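You operate a simulated robot arm through the tools that you are given. There is no shell and no other tool.

You are at the controls of a simulated robot arm. One attempt, no reset.

## Task
Set bar 2 down in rinse L3, then take bar 1 from the stand to prep tank L7.
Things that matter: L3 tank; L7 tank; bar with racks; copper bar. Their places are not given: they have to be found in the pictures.

It is judged by the outcome, as a careful person would: the job done as asked, and still so three seconds after it is handed in. It fails if anything else is knocked over, pushed out of place, dropped, spilled or broken.

## Robot
A 7-joint arm with a two-finger parallel gripper, fixed in place. Base frame: the origin is at the foot of the arm, x ahead of it, y to its left, z up. Lengths are in m, angles in rad, forces in N, time in s.
With the tool pointing down near the work surface it reaches from about 0.2 to 0.68 m from the base axis. Its first joint turns from -1.152 to 1.152 rad. Payload 2.4 kg.
The tool frame sits at the grasp point between the pads (the TCP): z along the fingers, y along the line on which they close. The tips reach 0.03 m beyond it. Largest opening 0.094 m; finger width 0.028, thickness 0.01; the body of the gripper, 0.05 by 0.096 m, starts 0.055 m behind the TCP.
Orientation is told as [roll, pitch, yaw] about the base's x, y, z axes, in that order, counted from this pose: with the fingers straight down and closing along the base's y, the tool's x points along the base's -x, its y along +y and its z along -z.

## Interface
- The arm moves only by the tool apply_moves. Its argument "rows" is a list of rows, each a list of 7 numbers: the shift along the base's x, y, z in mm, then the turn, a rotation vector about the base's x, y, z in rad, then the closure in counts, from 0 (fully open) to 255 (shut). In form: [[tx, ty, tz, ax, ay, az, hand], ...]. A call has 1 to 20 rows; each row shifts and turns the commanded pose from where the row before left it. Rows are played at 5 a second. More than 0.05 m and 0.15 rad between two rows, or a gripper value outside its range, and nothing of the call is played. Where a pose cannot be reached the arm comes as near as it can. A force on the tool above 40 N (or 10 N above the force at the start of the call, whichever is more), or a blocked arm, ends the call early, and 0.2 s more pass. The fingers move at their own pace (about 0.153 m/s each) and stop on an object; they squeeze with about 22 N. The grip force told is the motor's: it shows also when the fingers shut on nothing. Time passes only in rows, and 0.2 s behind the last, so rows that do not move let the fingers close. The reply holds the time, the measured pose of the TCP, the force on the tool along the base axes, the opening and the grip force, in the units named above and with some noise, with the torque about the TCP (base axes, N m) and any sound that the robot's microphone picked up.
- Cameras (640 x 400 px; columns grow to the right, rows downward): "scene" is fixed at [0.0347, 0.4652, 1.4876]; the picture's right is [-0.84, -0.54, 0.00], its down [-0.14, 0.22, -0.97] and it looks along [0.52, -0.81, -0.26] (base axes); focal length 310 px, centre (320, 200). "wrist" rides on the gripper at [0.076, 0.014, -0.102] in the tool frame; the picture's right is [-0.18, 0.98, 0.00], its down [-0.75, -0.14, -0.64] and it looks along [-0.63, -0.12, 0.77] (tool axes); focal length 243 px, centre (320, 200).
- grab_frame(camera): a new picture of that camera. The clock stands still meanwhile.
- probe_pixels(camera, pixels): for up to 12 pixels [column, row] of the newest picture of that camera ("zoom" is the newest enlarged one), the place [x, y, z] in the base frame of the surface seen there, good to about 0.002 m, but the place of the scene camera against the robot may be out by one fixed shift of up to 0.018 m in any direction. The clock stands still meanwhile.
- enlarge(camera, box): a new picture of the part [left, top, right, bottom] of that camera's present view, enlarged. The clock stands still meanwhile.
- close_job(): hands the job in; it is judged then, once.

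Open the gripper and draw the arm clear of the work before you hand the job in, unless the task says otherwise.

The tools are called as name(argument=value, ...) on one line, values as JSON. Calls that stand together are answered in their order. apply_moves: Moves the arm, as the interface text tells. Its arguments: {"type":"object","properties":{"rows":{"type":"array","items":{"type":"array","items":{"type":"number"}}}},"required":["rows"]} The other tools are called the same way: grab_frame (camera) takes a picture; probe_pixels (camera, pixels) gives the place of the surface under pixels of a picture; enlarge (camera, box) takes an enlarged picture of a part of a camera's view; close_job () hands the job in.

At the start:

```text
clock: 0.0
ee_pos: [0.2447, -0.2312, 1.3108]
ee_rot: [0.0, 0.0, 0.0]
force: [0.1, 0.2, -0.9]
torque: [-0.02, -0.01, -0.01]
finger_gap: 0.0941
gripper_force: 0.0
```

scene: 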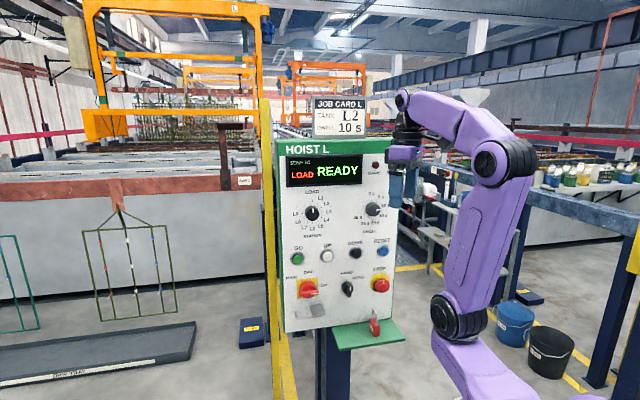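
wrist: 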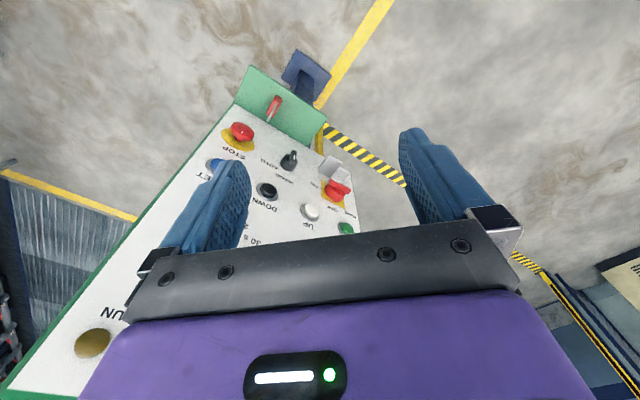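

I start by looking closely at the panel (columns 275-395, rows 95-340 in the scene picture) to read its labels.

enlarge(camera="scene", box=[270, 90, 410, 220])

enlarge(camera="scene", box=[270, 170, 410, 350])

enlarge(camera="scene", box=[0, 0, 280, 200])

enlarge(camera="scene", box=[0, 170, 280, 400])

enlarge(camera="wrist", box=[100, 50, 420, 250])

```text
3.08 times, centred on (340, 155) of scene
```

zoom: 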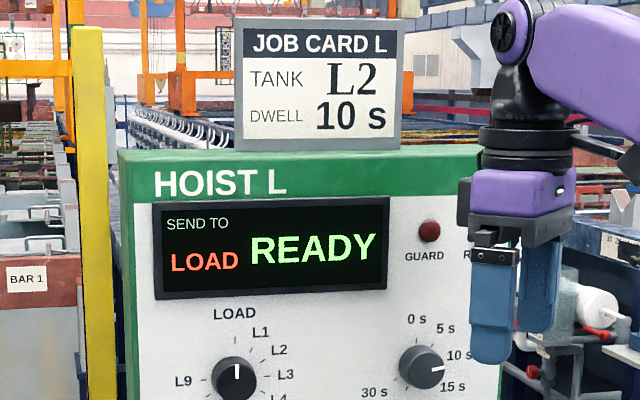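

```text
2.22 times, centred on (340, 260) of scene
```

zoom: 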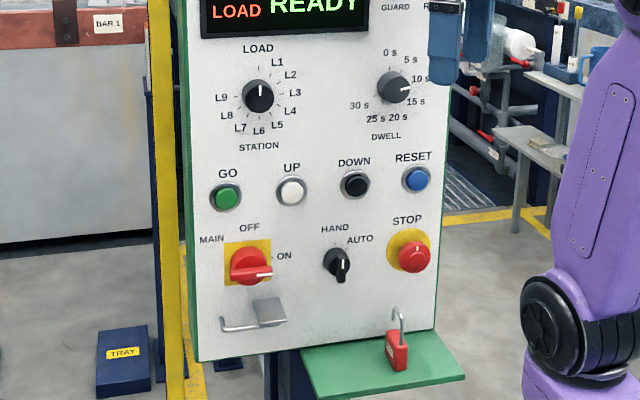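

```text
2.00 times, centred on (140, 100) of scene
```

zoom: 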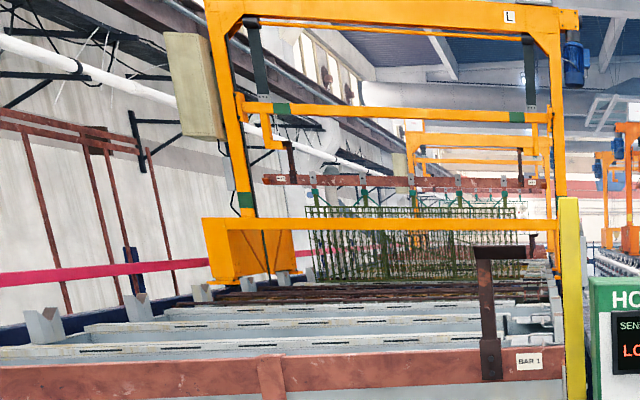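

```text
1.74 times, centred on (140, 285) of scene
```

zoom: 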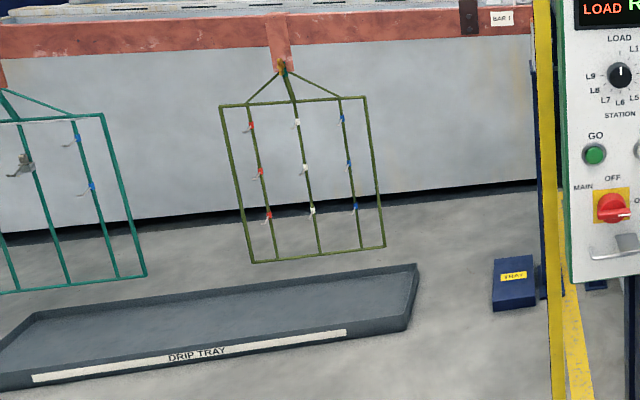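

```text
2.00 times, centred on (260, 150) of wrist
```

zoom: 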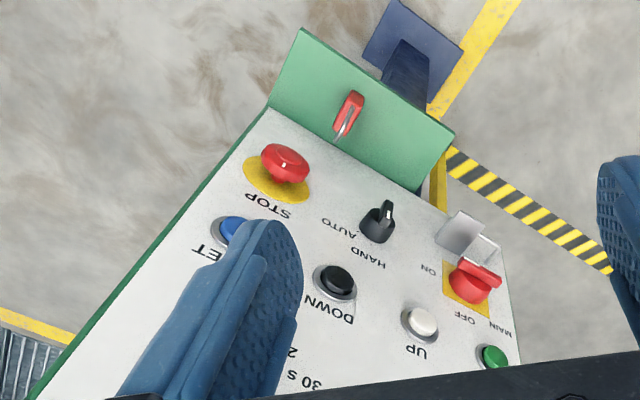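

The panel shows SEND TO LOAD, READY, station knob at LOAD. Next I look closer at the mode switch, the hoist and the tanks.

enlarge(camera="scene", box=[280, 265, 400, 340])

enlarge(camera="scene", box=[120, 70, 280, 170])

enlarge(camera="scene", box=[0, 90, 160, 190])

enlarge(camera="scene", box=[280, 180, 400, 255])

enlarge(camera="scene", box=[120, 85, 200, 135])

enlarge(camera="scene", box=[200, 85, 280, 135])

enlarge(camera="scene", box=[500, 140, 640, 228])

```text
5.33 times, centred on (340, 302) of scene
```

zoom: 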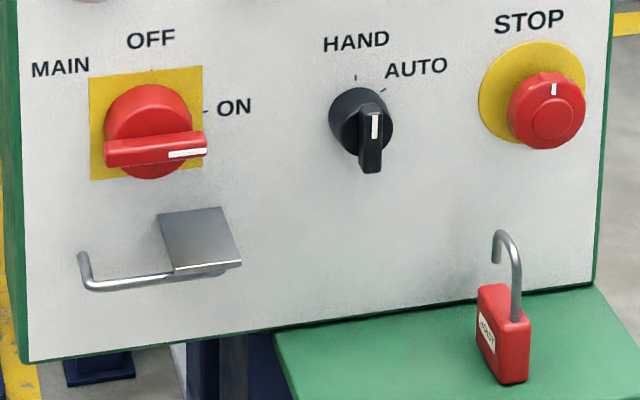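

```text
4.00 times, centred on (200, 120) of scene
```

zoom: 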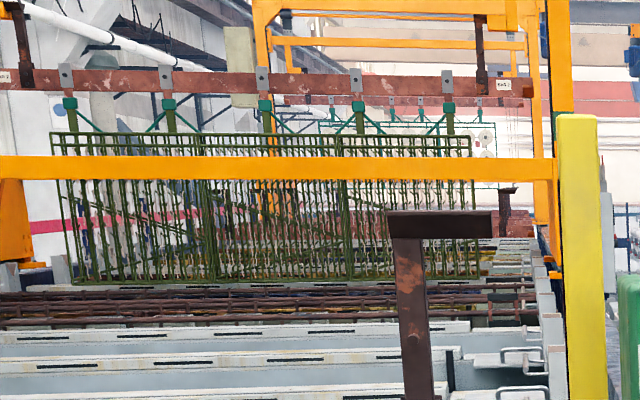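

```text
4.00 times, centred on (80, 140) of scene
```

zoom: 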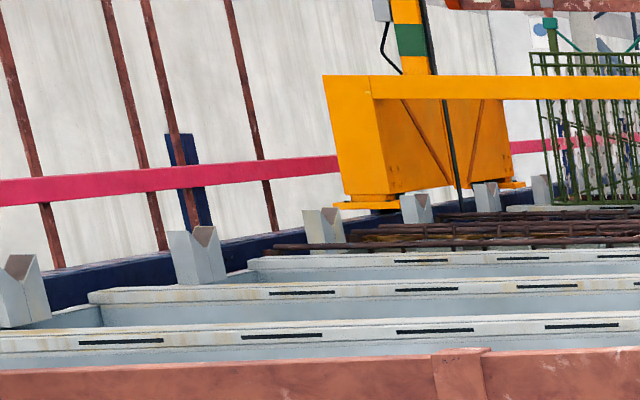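

```text
5.33 times, centred on (340, 218) of scene
```

zoom: 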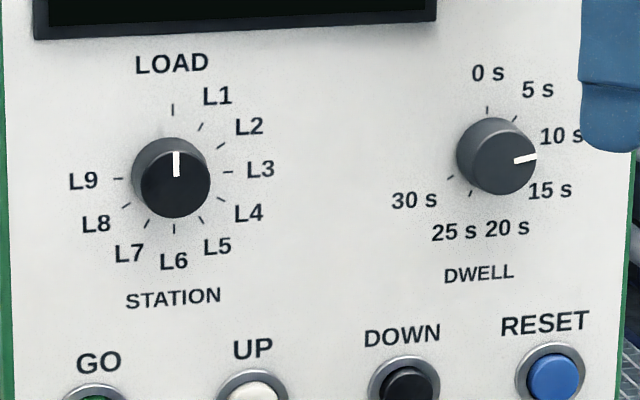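

```text
8.00 times, centred on (160, 110) of scene
```

zoom: 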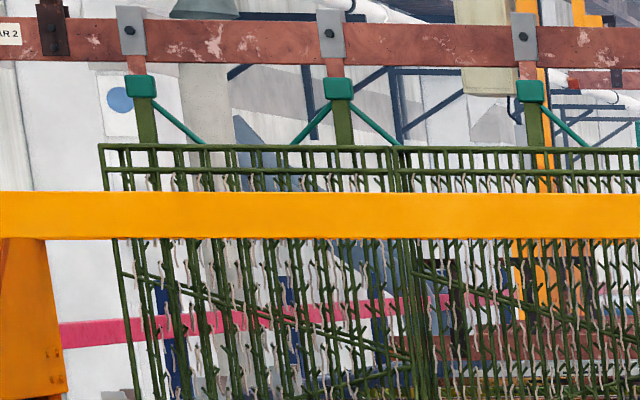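

```text
8.00 times, centred on (240, 110) of scene
```

zoom: 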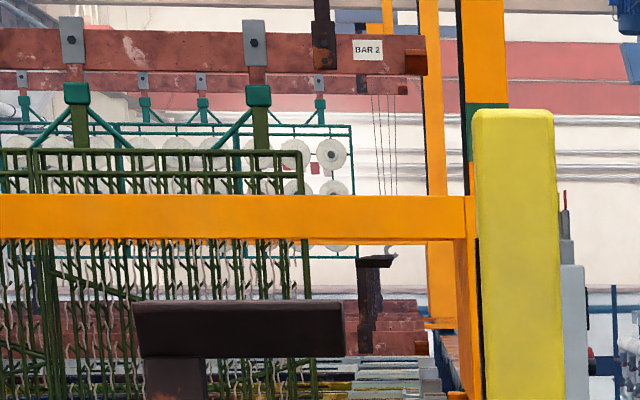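

```text
4.55 times, centred on (570, 184) of scene
```

zoom: 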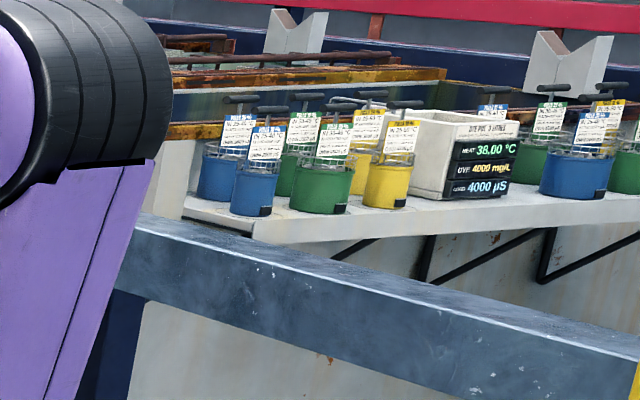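

Bar 2 is on the hoist raised (label near column 245, row 91), bar 1 is at the load stand. I probe the panel controls from both cameras to learn the panel plane and the scene camera's shift.

grab_frame(camera="scene")

grab_frame(camera="wrist")

probe_pixels(camera="scene", pixels=[[312, 213], [372, 209], [298, 258], [327, 255], [355, 254], [382, 251], [348, 287], [380, 285], [308, 287], [290, 150], [285, 325], [394, 200]])

probe_pixels(camera="wrist", pixels=[[311, 212], [268, 190], [289, 160], [243, 130], [336, 187], [346, 228], [214, 165], [300, 185], [245, 150], [275, 105], [285, 125], [92, 343]])

```text
taken
```

scene: 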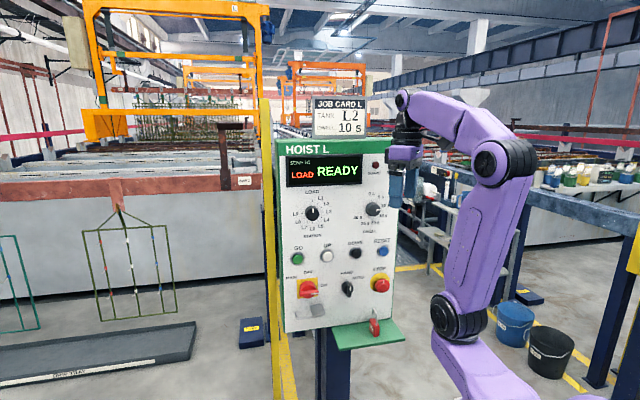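

```text
taken
```

wrist: 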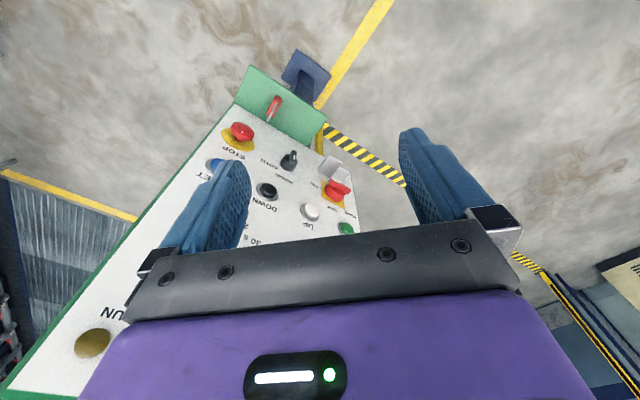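

```text
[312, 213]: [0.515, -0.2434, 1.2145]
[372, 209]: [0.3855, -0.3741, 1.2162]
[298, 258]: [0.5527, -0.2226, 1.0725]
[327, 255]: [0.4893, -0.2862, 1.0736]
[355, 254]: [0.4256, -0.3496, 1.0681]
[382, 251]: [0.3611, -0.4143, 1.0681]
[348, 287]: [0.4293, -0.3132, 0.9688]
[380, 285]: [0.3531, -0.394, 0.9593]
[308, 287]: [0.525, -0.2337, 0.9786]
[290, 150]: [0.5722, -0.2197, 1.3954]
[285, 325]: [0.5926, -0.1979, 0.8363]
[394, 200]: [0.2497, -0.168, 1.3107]
```

```text
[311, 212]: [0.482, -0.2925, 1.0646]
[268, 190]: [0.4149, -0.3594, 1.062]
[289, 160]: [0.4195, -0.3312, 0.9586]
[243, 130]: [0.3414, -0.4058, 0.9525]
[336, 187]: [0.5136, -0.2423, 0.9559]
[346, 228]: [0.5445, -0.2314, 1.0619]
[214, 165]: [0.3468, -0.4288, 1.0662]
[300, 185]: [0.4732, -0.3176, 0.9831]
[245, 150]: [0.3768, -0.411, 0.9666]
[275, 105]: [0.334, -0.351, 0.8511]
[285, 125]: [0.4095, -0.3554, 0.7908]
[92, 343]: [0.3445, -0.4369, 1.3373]
```

The panel face comes out as a vertical plane near x − y = 0.79, facing (−0.707, 0.707), and the scene camera is off by about (−0.009, −0.009, −0.009). Next I probe the tank line and hoist to learn which station the hoist is at and what occupies L3 and L7.

enlarge(camera="scene", box=[140, 120, 270, 200])

probe_pixels(camera="scene", pixels=[[243, 182], [245, 91], [120, 184], [120, 174], [120, 163], [150, 155], [150, 149], [110, 130], [268, 100], [115, 215], [220, 183], [180, 90]])

enlarge(camera="scene", box=[160, 55, 400, 160])

```text
4.92 times, centred on (205, 160) of scene
```

zoom: 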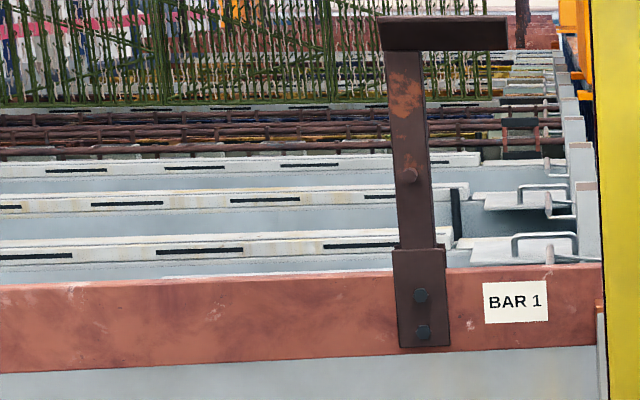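

```text
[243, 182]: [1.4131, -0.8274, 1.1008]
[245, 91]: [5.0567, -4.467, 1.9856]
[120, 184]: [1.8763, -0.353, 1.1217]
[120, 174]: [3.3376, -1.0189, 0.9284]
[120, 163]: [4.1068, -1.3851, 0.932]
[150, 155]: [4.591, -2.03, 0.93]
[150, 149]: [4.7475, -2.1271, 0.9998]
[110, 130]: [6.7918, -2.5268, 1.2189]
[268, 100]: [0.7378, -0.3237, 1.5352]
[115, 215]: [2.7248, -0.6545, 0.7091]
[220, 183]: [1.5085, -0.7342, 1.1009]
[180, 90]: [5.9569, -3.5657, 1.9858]
```

```text
2.67 times, centred on (280, 108) of scene
```

zoom: 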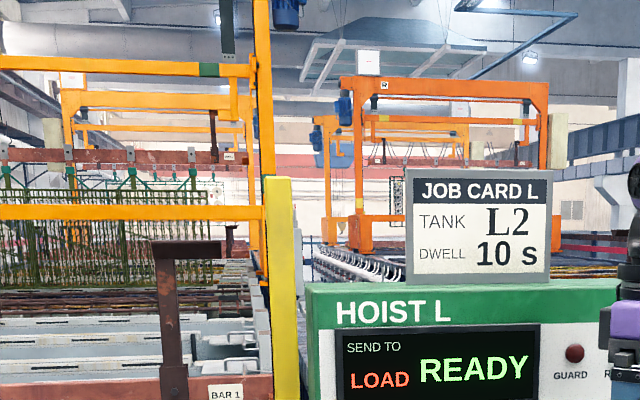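

I look at the second hoist behind on the same line, and the far tanks.

enlarge(camera="scene", box=[170, 85, 270, 150])

probe_pixels(camera="scene", pixels=[[200, 71], [240, 96], [230, 88], [252, 86], [248, 122], [247, 127], [262, 160], [200, 83], [212, 70], [130, 70], [239, 108], [160, 68]])

enlarge(camera="scene", box=[220, 110, 280, 180])

```text
6.15 times, centred on (220, 118) of scene
```

zoom: 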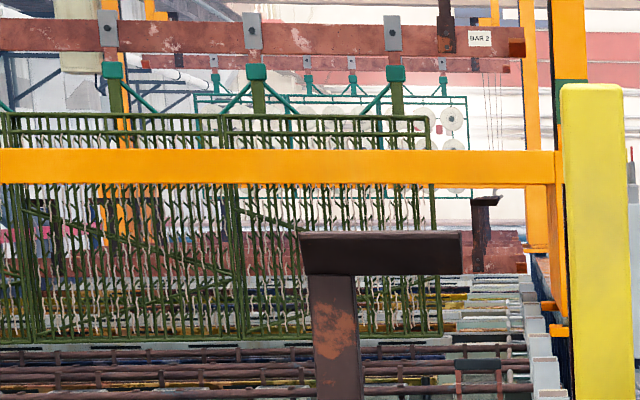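

```text
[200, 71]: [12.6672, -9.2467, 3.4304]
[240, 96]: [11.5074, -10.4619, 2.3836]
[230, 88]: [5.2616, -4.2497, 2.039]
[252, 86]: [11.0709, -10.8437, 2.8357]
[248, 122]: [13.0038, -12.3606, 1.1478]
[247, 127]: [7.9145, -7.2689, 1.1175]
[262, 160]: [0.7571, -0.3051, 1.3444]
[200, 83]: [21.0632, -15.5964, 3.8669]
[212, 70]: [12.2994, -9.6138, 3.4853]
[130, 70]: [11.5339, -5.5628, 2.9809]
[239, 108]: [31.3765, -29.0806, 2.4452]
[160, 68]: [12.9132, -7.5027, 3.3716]
```

```text
5.71 times, centred on (250, 145) of scene
```

zoom: 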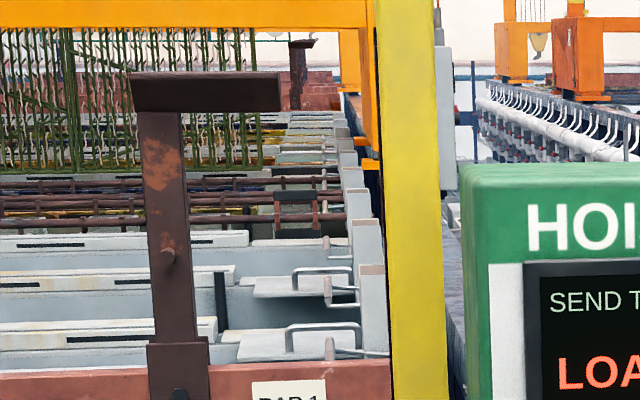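

I probe the V-saddles along the left side to place the stations along the line.

probe_pixels(camera="scene", pixels=[[5, 164], [49, 156], [81, 149], [104, 143], [121, 139], [136, 136], [90, 125], [118, 125], [265, 175], [259, 165], [256, 150], [254, 146]])

enlarge(camera="scene", box=[0, 120, 150, 185])

```text
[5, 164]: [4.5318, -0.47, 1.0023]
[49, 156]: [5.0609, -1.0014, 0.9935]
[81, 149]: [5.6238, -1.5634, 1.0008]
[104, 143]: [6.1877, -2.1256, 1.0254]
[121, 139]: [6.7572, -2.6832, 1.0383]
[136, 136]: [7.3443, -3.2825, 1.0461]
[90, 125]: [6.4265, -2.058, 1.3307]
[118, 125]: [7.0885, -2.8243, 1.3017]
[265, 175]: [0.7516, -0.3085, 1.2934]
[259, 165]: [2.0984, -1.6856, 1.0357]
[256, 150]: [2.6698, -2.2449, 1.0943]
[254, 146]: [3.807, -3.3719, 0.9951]
```

```text
4.27 times, centred on (75, 152) of scene
```

zoom: 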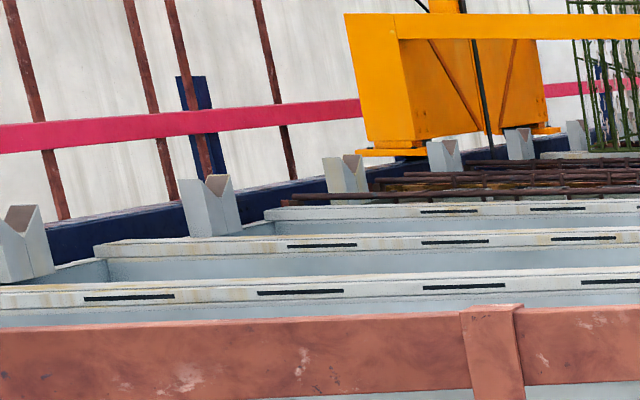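

L-line saddles are free near the front, and the second hoist is far off (s≈15 m). I now turn the gripper's yaw by −45° so it squares up to the panel, fingers left open.

apply_moves(rows=[[0, 0, 0, 0, 0, -0.131, 0], [0, 0, 0, 0, 0, -0.131, 0], [0, 0, 0, 0, 0, -0.131, 0], [0, 0, 0, 0, 0, -0.131, 0], [0, 0, 0, 0, 0, -0.131, 0], [0, 0, 0, 0, 0, -0.1304, 0]])

```text
clock: 1.4
ee_pos: [0.2446, -0.2303, 1.3103]
ee_rot: [0.0, -0.001, -0.788]
force: [0.5, 0.3, -1.2]
torque: [-0.03, -0.02, -0.02]
finger_gap: 0.094
gripper_force: 0.1
```

Yaw is on. Now I tilt the tool toward horizontal facing the panel, moving a little forward and down, in steps.

apply_moves(rows=[[5, -5, -5, -0.0926, -0.0926, 0, 0], [5, -5, -5, -0.0926, -0.0926, 0, 0], [5, -5, -5, -0.0926, -0.0926, 0, 0], [5, -5, -5, -0.0926, -0.0926, 0, 0], [5, -5, -5, -0.0926, -0.0926, 0, 0], [5, -5, -5, -0.0926, -0.0926, 0, 0]])

grab_frame(camera="wrist")

grab_frame(camera="scene")

```text
clock: 2.8
ee_pos: [0.2764, -0.2601, 1.2804]
ee_rot: [0.0, -0.787, -0.785]
force: [0.1, 0.3, -0.4]
torque: [0.04, -0.03, 0.0]
finger_gap: 0.094
gripper_force: 0.0
```

```text
taken
```

wrist: 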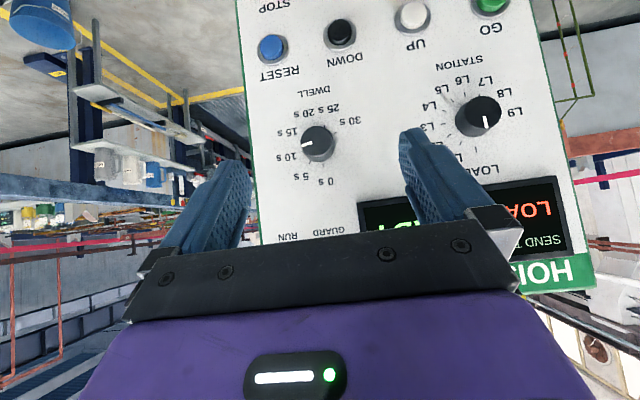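

```text
taken
```

scene: 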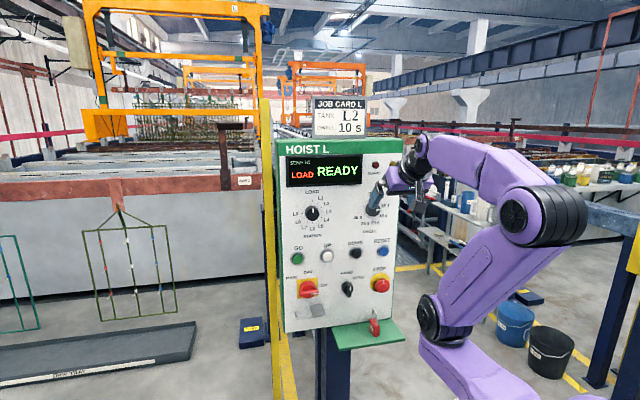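

The wrist now sees the panel well (station knob at (480,117), dwell knob at (320,145), buttons along row 10-50). I probe them from here for accurate places.

probe_pixels(camera="wrist", pixels=[[484, 115], [462, 120], [430, 170], [540, 60], [270, 48], [341, 32], [412, 14], [322, 145], [390, 100], [300, 100], [370, 180], [490, 5]])

enlarge(camera="wrist", box=[420, 70, 540, 145])

```text
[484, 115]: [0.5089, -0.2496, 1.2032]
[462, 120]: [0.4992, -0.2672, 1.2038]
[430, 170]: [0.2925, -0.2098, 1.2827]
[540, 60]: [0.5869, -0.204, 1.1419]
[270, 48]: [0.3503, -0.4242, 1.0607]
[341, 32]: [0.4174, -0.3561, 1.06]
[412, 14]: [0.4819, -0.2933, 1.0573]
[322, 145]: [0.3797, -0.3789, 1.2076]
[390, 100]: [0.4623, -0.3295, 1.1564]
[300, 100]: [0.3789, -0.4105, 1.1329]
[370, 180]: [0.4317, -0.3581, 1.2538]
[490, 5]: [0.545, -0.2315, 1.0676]
```

```text
5.33 times, centred on (480, 108) of wrist
```

zoom: 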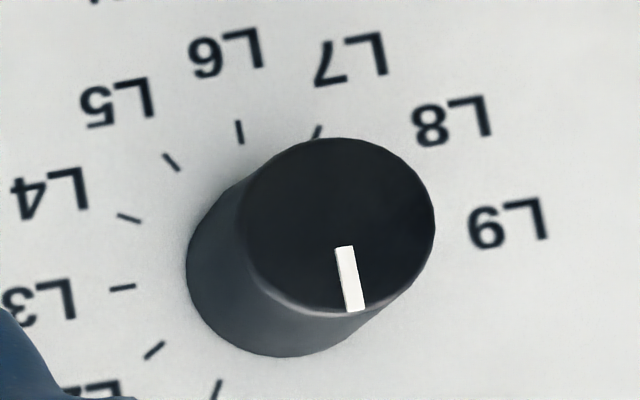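

Knob front centre is near (0.509, −0.250, 1.20), panel plane at d≈0.559 along (0.707,−0.707). I finish the tilt while moving to a stand-off about 45 mm in front of the station knob.

apply_moves(rows=[[25, 9, -13.3, -0.0926, -0.0926, 0, 0], [30, 11, -13.3, -0.0926, -0.0926, 0, 0], [30, 11, -13.3, -0.0926, -0.0926, 0, 0], [30, 11, -13.3, -0.0926, -0.0926, 0, 0], [30, 11, -13.3, -0.0926, -0.0926, 0, 0], [33, 11, -13.3, -0.0922, -0.0922, 0, 0]])

grab_frame(camera="wrist")

grab_frame(camera="scene")

```text
clock: 4.2
ee_pos: [0.4519, -0.1968, 1.1981]
ee_rot: [-1.954, -1.568, 1.169]
force: [0.4, 0.0, 0.5]
torque: [0.01, 0.01, 0.01]
finger_gap: 0.0941
gripper_force: 0.0
```

```text
taken
```

wrist: 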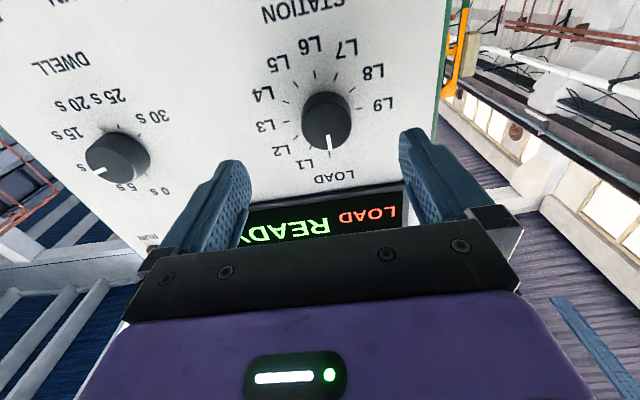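

```text
taken
```

scene: 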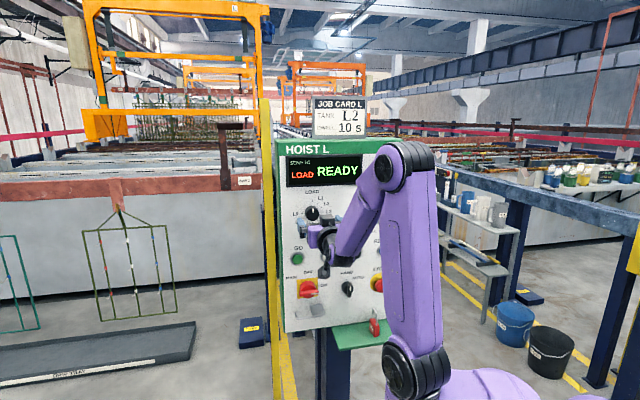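

Tool is horizontal facing the knob (seen at (326,117)). I probe the knob edges and the display bezel to centre exactly.

enlarge(camera="wrist", box=[250, 60, 410, 210])

probe_pixels(camera="wrist", pixels=[[326, 122], [308, 125], [344, 125], [326, 140], [326, 108], [345, 186], [345, 196], [345, 205], [400, 150], [280, 150]])

```text
2.67 times, centred on (330, 135) of wrist
```

zoom: 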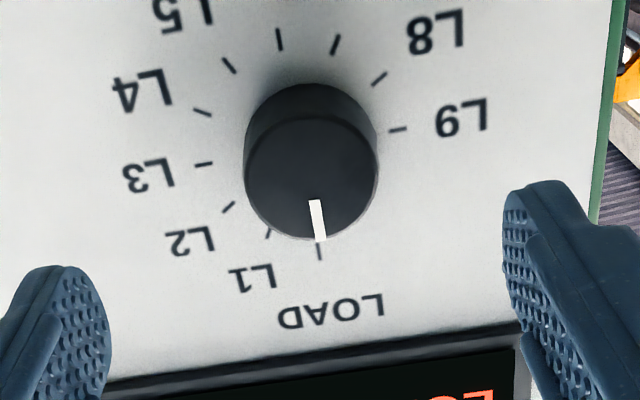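

```text
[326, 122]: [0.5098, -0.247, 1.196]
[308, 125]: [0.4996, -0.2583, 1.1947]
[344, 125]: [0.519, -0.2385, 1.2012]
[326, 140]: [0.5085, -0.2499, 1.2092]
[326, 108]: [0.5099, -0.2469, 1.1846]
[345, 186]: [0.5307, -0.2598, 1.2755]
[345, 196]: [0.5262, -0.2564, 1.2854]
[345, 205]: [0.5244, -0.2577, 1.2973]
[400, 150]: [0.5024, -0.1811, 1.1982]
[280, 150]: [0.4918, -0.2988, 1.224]
```

Knob centre is (0.5095, −0.248, 1.200), about 38 mm wide; the display bezel starts at z≈1.278, clear. I align, advance so the tips reach about 6 mm short of the panel, then close on the knob.

apply_moves(rows=[[3.2, 3.2, 2, 0, 0, 0, 0], [11, -11, 0, 0, 0, 0, 0], [11, -11, 0, 0, 0, 0, 0], [11, -11, 0, 0, 0, 0, 0], [12, -12, 0, 0, 0, 0, 0], [0, 0, 0, 0, 0, 0, 0]])

grab_frame(camera="wrist")

```text
clock: 5.6
ee_pos: [0.5013, -0.2397, 1.2025]
ee_rot: [2.945, -1.569, 2.552]
force: [0.1, -0.4, 0.3]
torque: [0.0, 0.03, -0.02]
finger_gap: 0.0939
gripper_force: 0.1
```

```text
taken
```

wrist: 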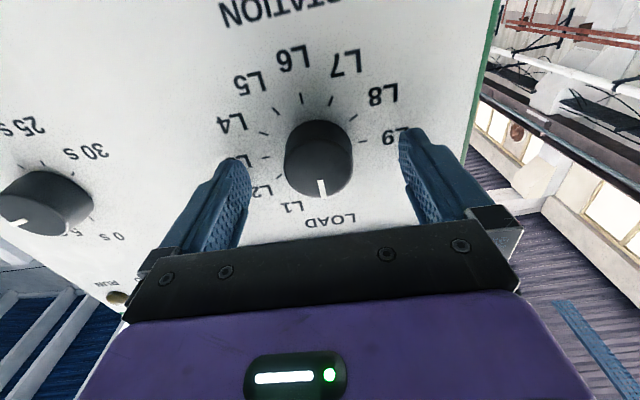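

Fingers straddle the knob at (320,160) evenly. I lower 2 mm for centring and close.

apply_moves(rows=[[0, 0, -2, 0, 0, 0, 0], [0, 0, 0, 0, 0, 0, 100], [0, 0, 0, 0, 0, 0, 255], [0, 0, 0, 0, 0, 0, 255]])

grab_frame(camera="wrist")

```text
clock: 6.6
ee_pos: [0.502, -0.2412, 1.2004]
ee_rot: [2.9, -1.569, 2.596]
force: [-1.3, -0.3, 0.4]
torque: [-0.17, -0.15, -0.07]
finger_gap: 0.0408
gripper_force: 45.1
```

```text
taken
```

wrist: 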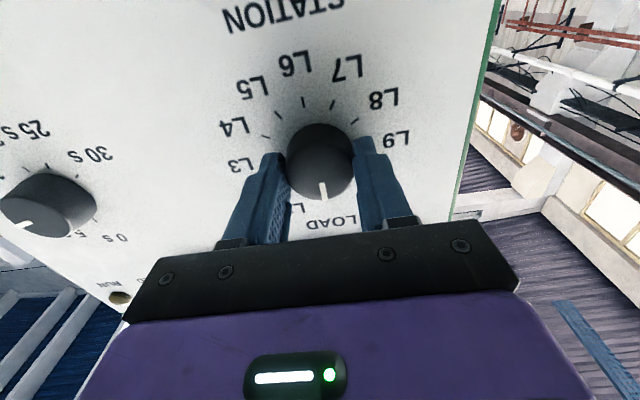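

The knob is gripped (gap 0.041). I turn it 30° clockwise (as seen facing the panel) first and check the display.

apply_moves(rows=[[0, 0, 0, 0.0926, -0.0926, 0, 255], [0, 0, 0, 0.0926, -0.0926, 0, 255], [0, 0, 0, 0.0926, -0.0926, 0, 255], [0, 0, 0, 0.0926, -0.0926, 0, 255], [0, 0, 0, 0, 0, 0, 255]])

grab_frame(camera="wrist")

enlarge(camera="scene", box=[270, 130, 410, 230])

```text
clock: 7.8
ee_pos: [0.5013, -0.2391, 1.1999]
ee_rot: [1.573, -1.043, -2.36]
force: [19.8, -20.2, -0.4]
torque: [0.06, 0.06, 0.03]
finger_gap: 0.0407
gripper_force: 45.0
```

```text
taken
```

wrist: 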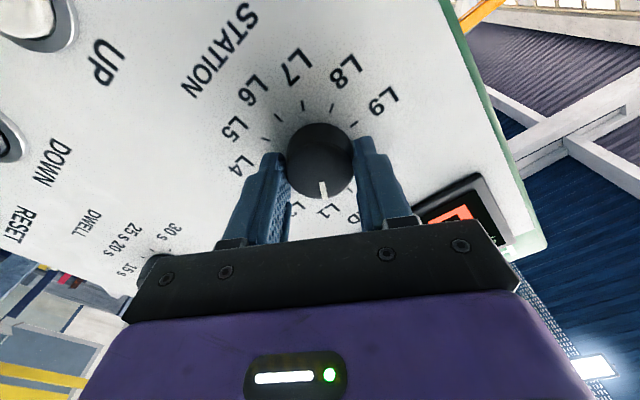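

```text
4.00 times, centred on (340, 180) of scene
```

zoom: 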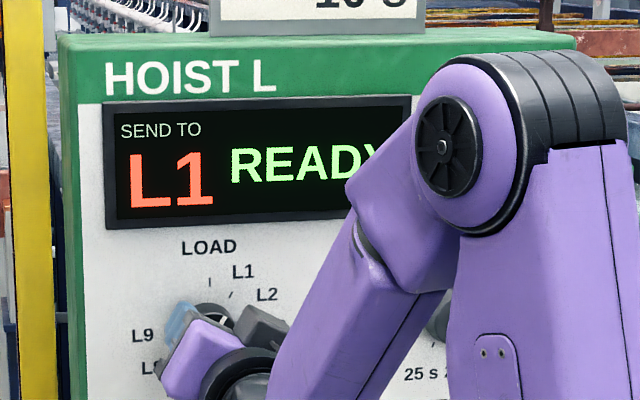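

The display now reads L1, so the turn works. A 28 N axial pull has built up, so I ease 1 mm toward the panel and turn 30° more.

apply_moves(rows=[[0.8, -0.8, 0, 0, 0, 0, 255], [0, 0, 0, 0.0926, -0.0926, 0, 255], [0, 0, 0, 0.0926, -0.0926, 0, 255], [0, 0, 0, 0.0926, -0.0926, 0, 255], [0, 0, 0, 0.0926, -0.0926, 0, 255], [0, 0, 0, 0, 0, 0, 255]])

enlarge(camera="scene", box=[270, 130, 410, 230])

```text
clock: 9.2
ee_pos: [0.5017, -0.2401, 1.2006]
ee_rot: [1.572, -0.522, -2.357]
force: [-14.9, 5.2, 2.0]
torque: [-0.54, -0.55, -1.26]
finger_gap: 0.0407
gripper_force: 44.8
```

```text
4.00 times, centred on (340, 180) of scene
```

zoom: 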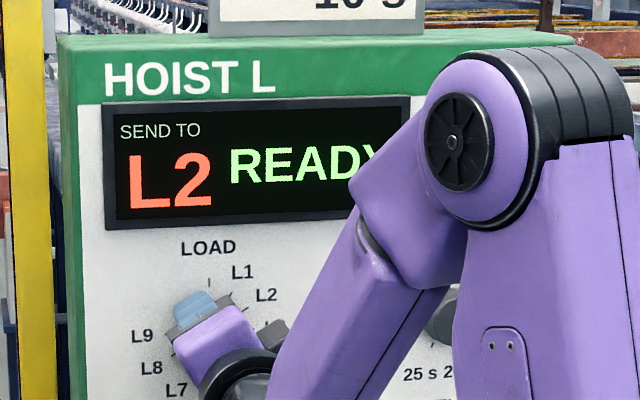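

Display reads L2 with modest forces. I turn the last 30° to L3.

apply_moves(rows=[[0, 0, 0, 0.0926, -0.0926, 0, 255], [0, 0, 0, 0.0926, -0.0926, 0, 255], [0, 0, 0, 0.0926, -0.0926, 0, 255], [0, 0, 0, 0.0926, -0.0926, 0, 255], [0, 0, 0, 0, 0, 0, 255]])

enlarge(camera="scene", box=[270, 130, 410, 230])

grab_frame(camera="wrist")

```text
clock: 10.4
ee_pos: [0.5019, -0.2397, 1.1998]
ee_rot: [1.568, 0.004, -2.359]
force: [-18.7, 1.1, -0.9]
torque: [0.06, 0.08, 0.49]
finger_gap: 0.0407
gripper_force: 45.0
```

```text
4.00 times, centred on (340, 180) of scene
```

zoom: 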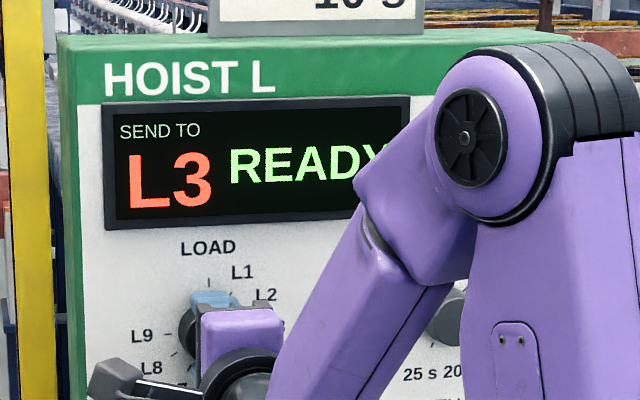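

```text
taken
```

wrist: 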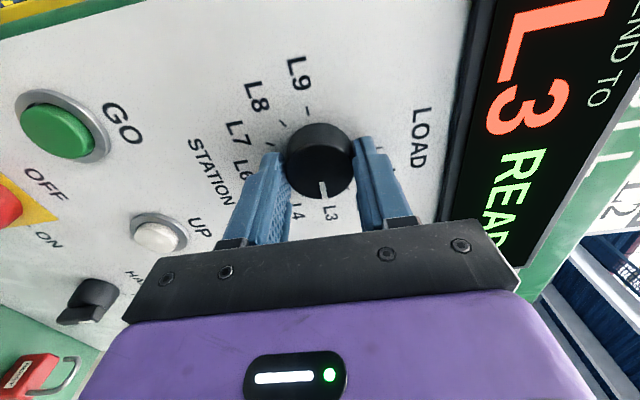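

Display reads L3. I probe GO (57,130) and UP (155,235) from this view, then open and back off from the knob.

probe_pixels(camera="wrist", pixels=[[57, 130], [30, 125], [82, 140], [155, 237], [140, 240], [172, 240], [85, 300], [97, 150]])

apply_moves(rows=[[0, 0, 0, 0, 0, 0, 60], [0, 0, 0, 0, 0, 0, 60], [-12, 12, 0, 0, 0, 0, 60], [-15, 15, 0, 0, 0, 0, 60], [-15, 15, 0, 0, 0, 0, 60], [0, 0, 0, 0, 0, 0, 255], [0, 0, 0, 0, 0, 0, 255]])

grab_frame(camera="wrist")

grab_frame(camera="scene")

```text
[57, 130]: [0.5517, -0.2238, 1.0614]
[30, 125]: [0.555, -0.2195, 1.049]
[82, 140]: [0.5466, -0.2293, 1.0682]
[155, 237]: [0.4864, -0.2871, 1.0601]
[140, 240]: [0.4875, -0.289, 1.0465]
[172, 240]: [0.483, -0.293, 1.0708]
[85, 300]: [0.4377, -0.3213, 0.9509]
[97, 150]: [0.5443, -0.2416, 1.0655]
```

```text
clock: 12.0
ee_pos: [0.4606, -0.1979, 1.2006]
ee_rot: [1.57, 0.003, -2.357]
force: [0.5, -0.1, -0.3]
torque: [0.0, 0.03, 0.02]
finger_gap: 0.0
gripper_force: 22.6
```

```text
taken
```

wrist: 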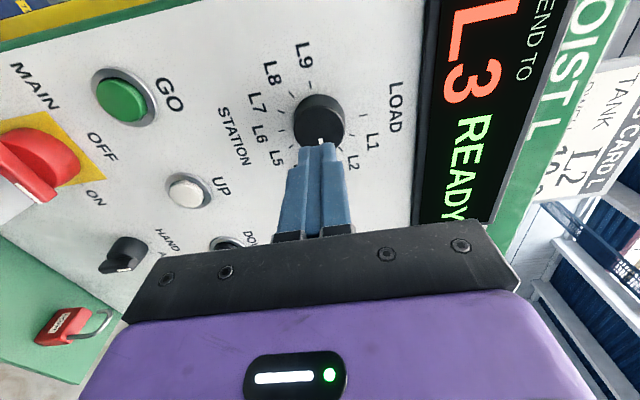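

```text
taken
```

scene: 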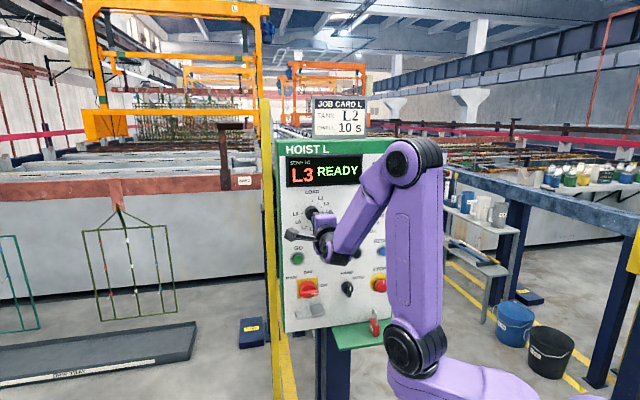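

The display shows SEND TO L3, READY. Before pressing GO I check the mode switch, seen at (122,255), and probe the GO button.

enlarge(camera="wrist", box=[60, 60, 260, 290])

probe_pixels(camera="wrist", pixels=[[120, 99], [105, 98], [138, 102], [122, 87], [122, 112], [186, 190], [122, 255], [225, 243]])

enlarge(camera="scene", box=[320, 260, 400, 310])

```text
1.74 times, centred on (160, 175) of wrist
```

zoom: 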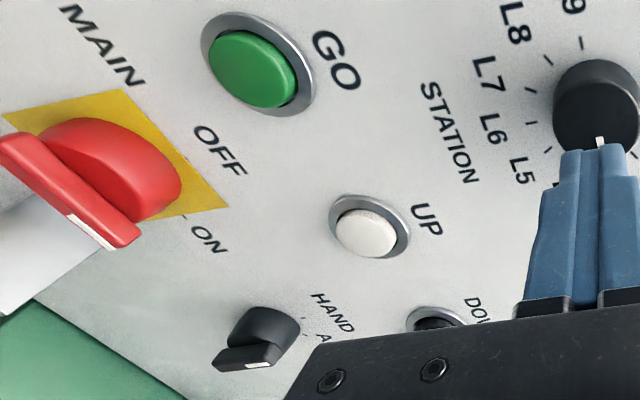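

```text
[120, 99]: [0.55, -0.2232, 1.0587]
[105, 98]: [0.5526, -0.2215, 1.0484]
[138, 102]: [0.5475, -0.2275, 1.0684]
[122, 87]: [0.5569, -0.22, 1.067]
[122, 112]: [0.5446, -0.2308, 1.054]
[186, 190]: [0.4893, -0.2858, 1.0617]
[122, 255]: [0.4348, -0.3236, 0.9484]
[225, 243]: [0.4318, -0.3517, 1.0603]
```

```text
8.00 times, centred on (360, 285) of scene
```

zoom: 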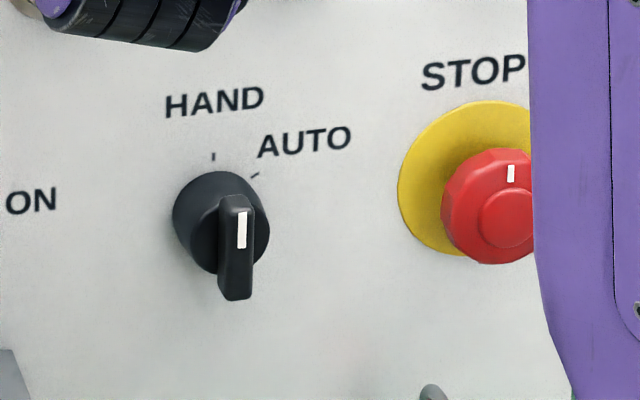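

The mode switch points to HAND, MAIN is ON. I move the closed fingertips in front of the GO button (cap centre about u=−0.2265, z=1.060).

apply_moves(rows=[[7.2, 7.2, -35.15, 0, 0, 0, 255], [7.2, 7.2, -35.15, 0, 0, 0, 255], [7.2, 7.2, -35.15, 0, 0, 0, 255], [7.2, 7.2, -35.15, 0, 0, 0, 255], [0, 0, 0, 0, 0, 0, 255]])

grab_frame(camera="wrist")

enlarge(camera="scene", box=[270, 220, 350, 290])

```text
clock: 13.2
ee_pos: [0.4923, -0.1675, 1.0587]
ee_rot: [1.569, 0.004, -2.357]
force: [1.2, -0.1, -1.3]
torque: [-0.05, 0.0, 0.01]
finger_gap: 0.0
gripper_force: 21.7
```

```text
taken
```

wrist: 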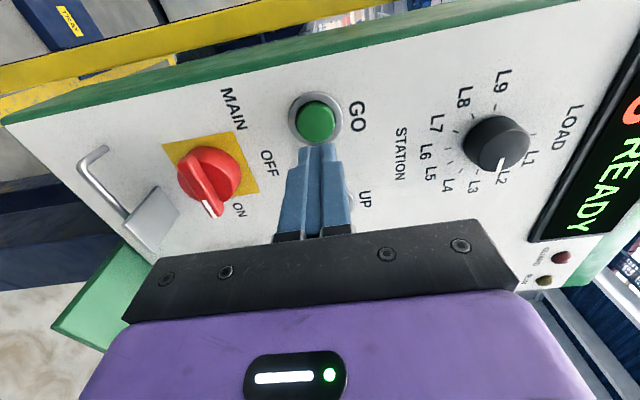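

```text
5.71 times, centred on (310, 255) of scene
```

zoom: 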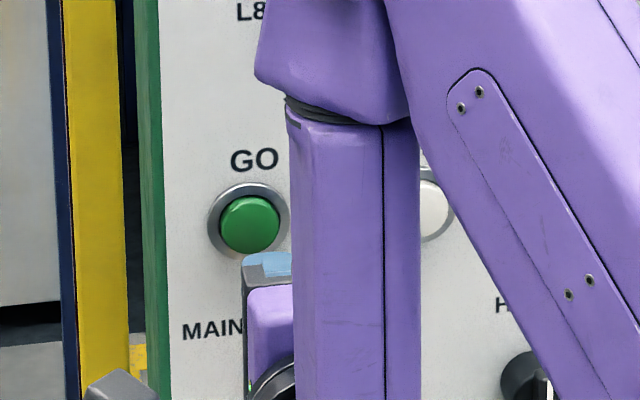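

GO cap is at (317,121) directly ahead of the fingers; I probe its face to fine-align.

probe_pixels(camera="wrist", pixels=[[316, 122], [302, 121], [331, 121], [316, 110], [316, 136], [345, 100]])

enlarge(camera="wrist", box=[260, 70, 380, 170])

```text
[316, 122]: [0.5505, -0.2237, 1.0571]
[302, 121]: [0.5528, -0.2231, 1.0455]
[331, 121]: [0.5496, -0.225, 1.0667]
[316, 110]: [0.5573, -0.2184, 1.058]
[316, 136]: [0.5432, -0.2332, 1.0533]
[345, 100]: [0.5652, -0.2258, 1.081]
```

```text
4.00 times, centred on (320, 120) of wrist
```

zoom: 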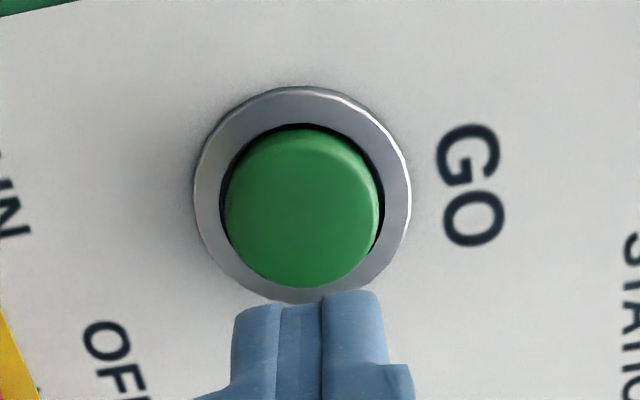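

Aligned on the cap (u −0.230, z 1.057, face at d≈0.547). I advance to just short of contact, then press in small steps while watching the force.

apply_moves(rows=[[11, -11, -1, 0, 0, 0, 255], [11, -11, 0, 0, 0, 0, 255], [10, -10, 0, 0, 0, 0, 255], [3, -3, 0, 0, 0, 0, 255], [2, -2, 0, 0, 0, 0, 255]])

grab_frame(camera="wrist")

```text
clock: 14.4
ee_pos: [0.5254, -0.2056, 1.0581]
ee_rot: [1.572, 0.002, -2.357]
force: [0.2, 0.2, 0.1]
torque: [0.02, -0.01, 0.0]
finger_gap: 0.0
gripper_force: 22.0
```

```text
taken
```

wrist: 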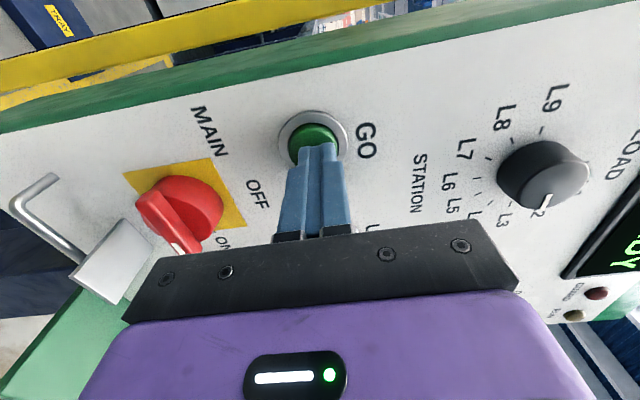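

No contact yet, tips right at the cap. I press in further in 2 mm steps.

apply_moves(rows=[[1.5, -1.5, 0, 0, 0, 0, 255], [1.5, -1.5, 0, 0, 0, 0, 255], [1.5, -1.5, 0, 0, 0, 0, 255], [0, 0, 0, 0, 0, 0, 255]])

grab_frame(camera="scene")

```text
clock: 15.4
ee_pos: [0.5301, -0.2105, 1.0583]
ee_rot: [1.571, 0.002, -2.359]
force: [-1.9, 2.2, -0.5]
torque: [0.01, 0.01, 0.01]
finger_gap: 0.0
gripper_force: 21.4
heard: click
```

```text
taken
```

scene: 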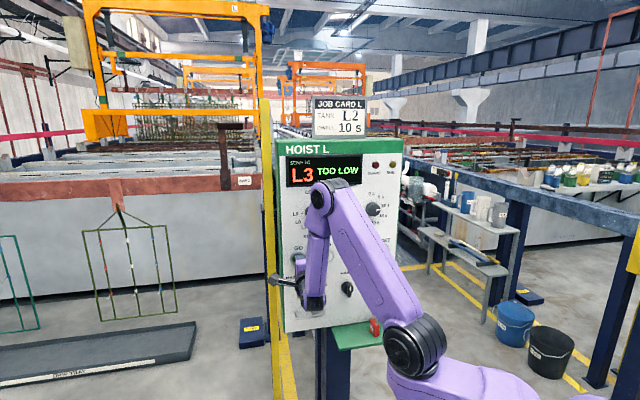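

A click was heard and the display says L3 TOO LOW: the hoist needs raising before travel. I back off GO and move to the UP button.

apply_moves(rows=[[-8, 8, 0, 0, 0, 0, 255], [-12, 12, 0, 0, 0, 0, 255], [-12, 12, 0, 0, 0, 0, 255], [-21, -21, 0, 0, 0, 0, 255], [-21, -21, 0, 0, 0, 0, 255], [-22, -22, 0, 0, 0, 0, 255], [0, 0, 0, 0, 0, 0, 255]])

grab_frame(camera="wrist")

grab_frame(camera="scene")

```text
clock: 17.0
ee_pos: [0.4348, -0.242, 1.0554]
ee_rot: [1.569, 0.001, -2.358]
force: [0.0, -0.6, -0.7]
torque: [-0.03, 0.03, 0.03]
finger_gap: 0.0
gripper_force: 22.3
```

```text
taken
```

wrist: 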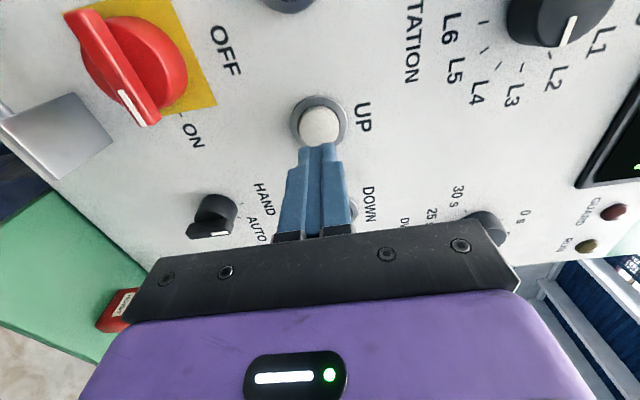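

```text
taken
```

scene: 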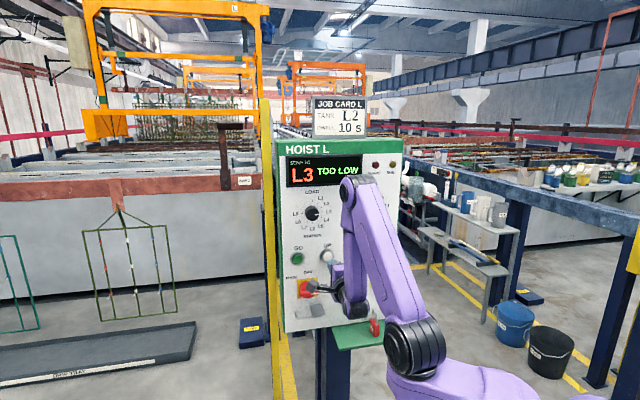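

UP cap sits at (320,125) just ahead of the fingers. I probe it and compare with my position.

probe_pixels(camera="wrist", pixels=[[320, 126], [306, 126], [335, 126], [320, 113], [320, 139]])

enlarge(camera="scene", box=[270, 130, 410, 230])

enlarge(camera="scene", box=[60, 0, 280, 180])

```text
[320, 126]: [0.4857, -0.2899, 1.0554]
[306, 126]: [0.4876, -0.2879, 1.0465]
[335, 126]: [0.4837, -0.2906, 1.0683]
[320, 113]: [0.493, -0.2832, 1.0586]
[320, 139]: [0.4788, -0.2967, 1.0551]
```

```text
4.00 times, centred on (340, 180) of scene
```

zoom: 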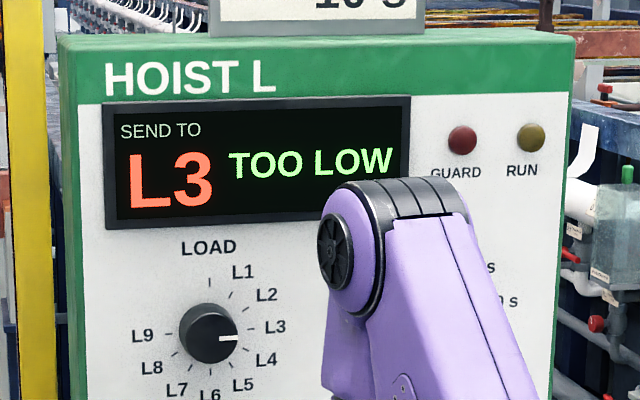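

```text
2.22 times, centred on (170, 90) of scene
```

zoom: 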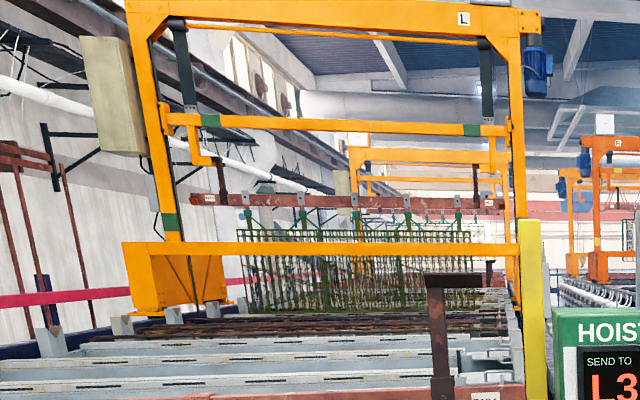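

UP is centred at u≈−0.138, z≈1.057; I nudge and press it, then hold for a second to see whether the hoist lifts.

apply_moves(rows=[[11.5, -8.5, 1.5, 0, 0, 0, 255], [10, -10, 0, 0, 0, 0, 255], [8, -8, 0, 0, 0, 0, 255], [1.5, -1.5, 0, 0, 0, 0, 255], [1.5, -1.5, 0, 0, 0, 0, 255], [1, -1, 0, 0, 0, 0, 255], [0, 0, 0, 0, 0, 0, 255], [0, 0, 0, 0, 0, 0, 255], [0, 0, 0, 0, 0, 0, 255]])

grab_frame(camera="scene")

enlarge(camera="scene", box=[60, 0, 280, 180])

```text
clock: 19.0
ee_pos: [0.4668, -0.2719, 1.0606]
ee_rot: [1.572, 0.002, -2.356]
force: [-0.2, 2.7, -0.3]
torque: [0.02, -0.05, 0.0]
finger_gap: 0.0
gripper_force: 21.8
heard: click
```

```text
taken
```

scene: 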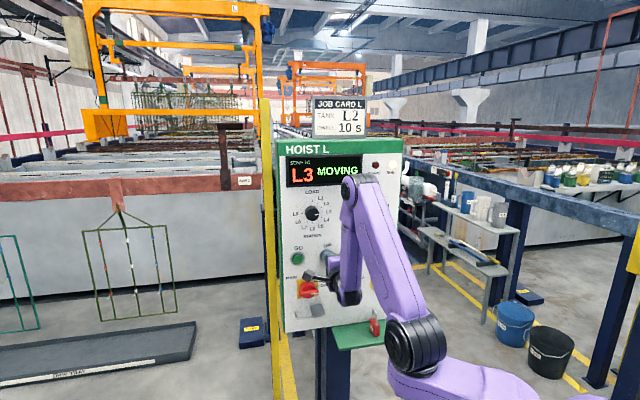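

```text
2.22 times, centred on (170, 90) of scene
```

zoom: 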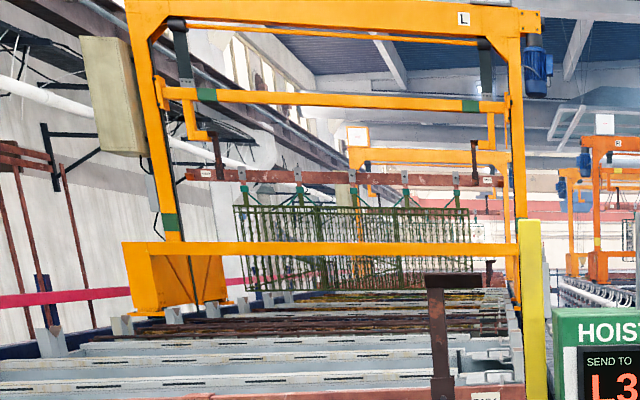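

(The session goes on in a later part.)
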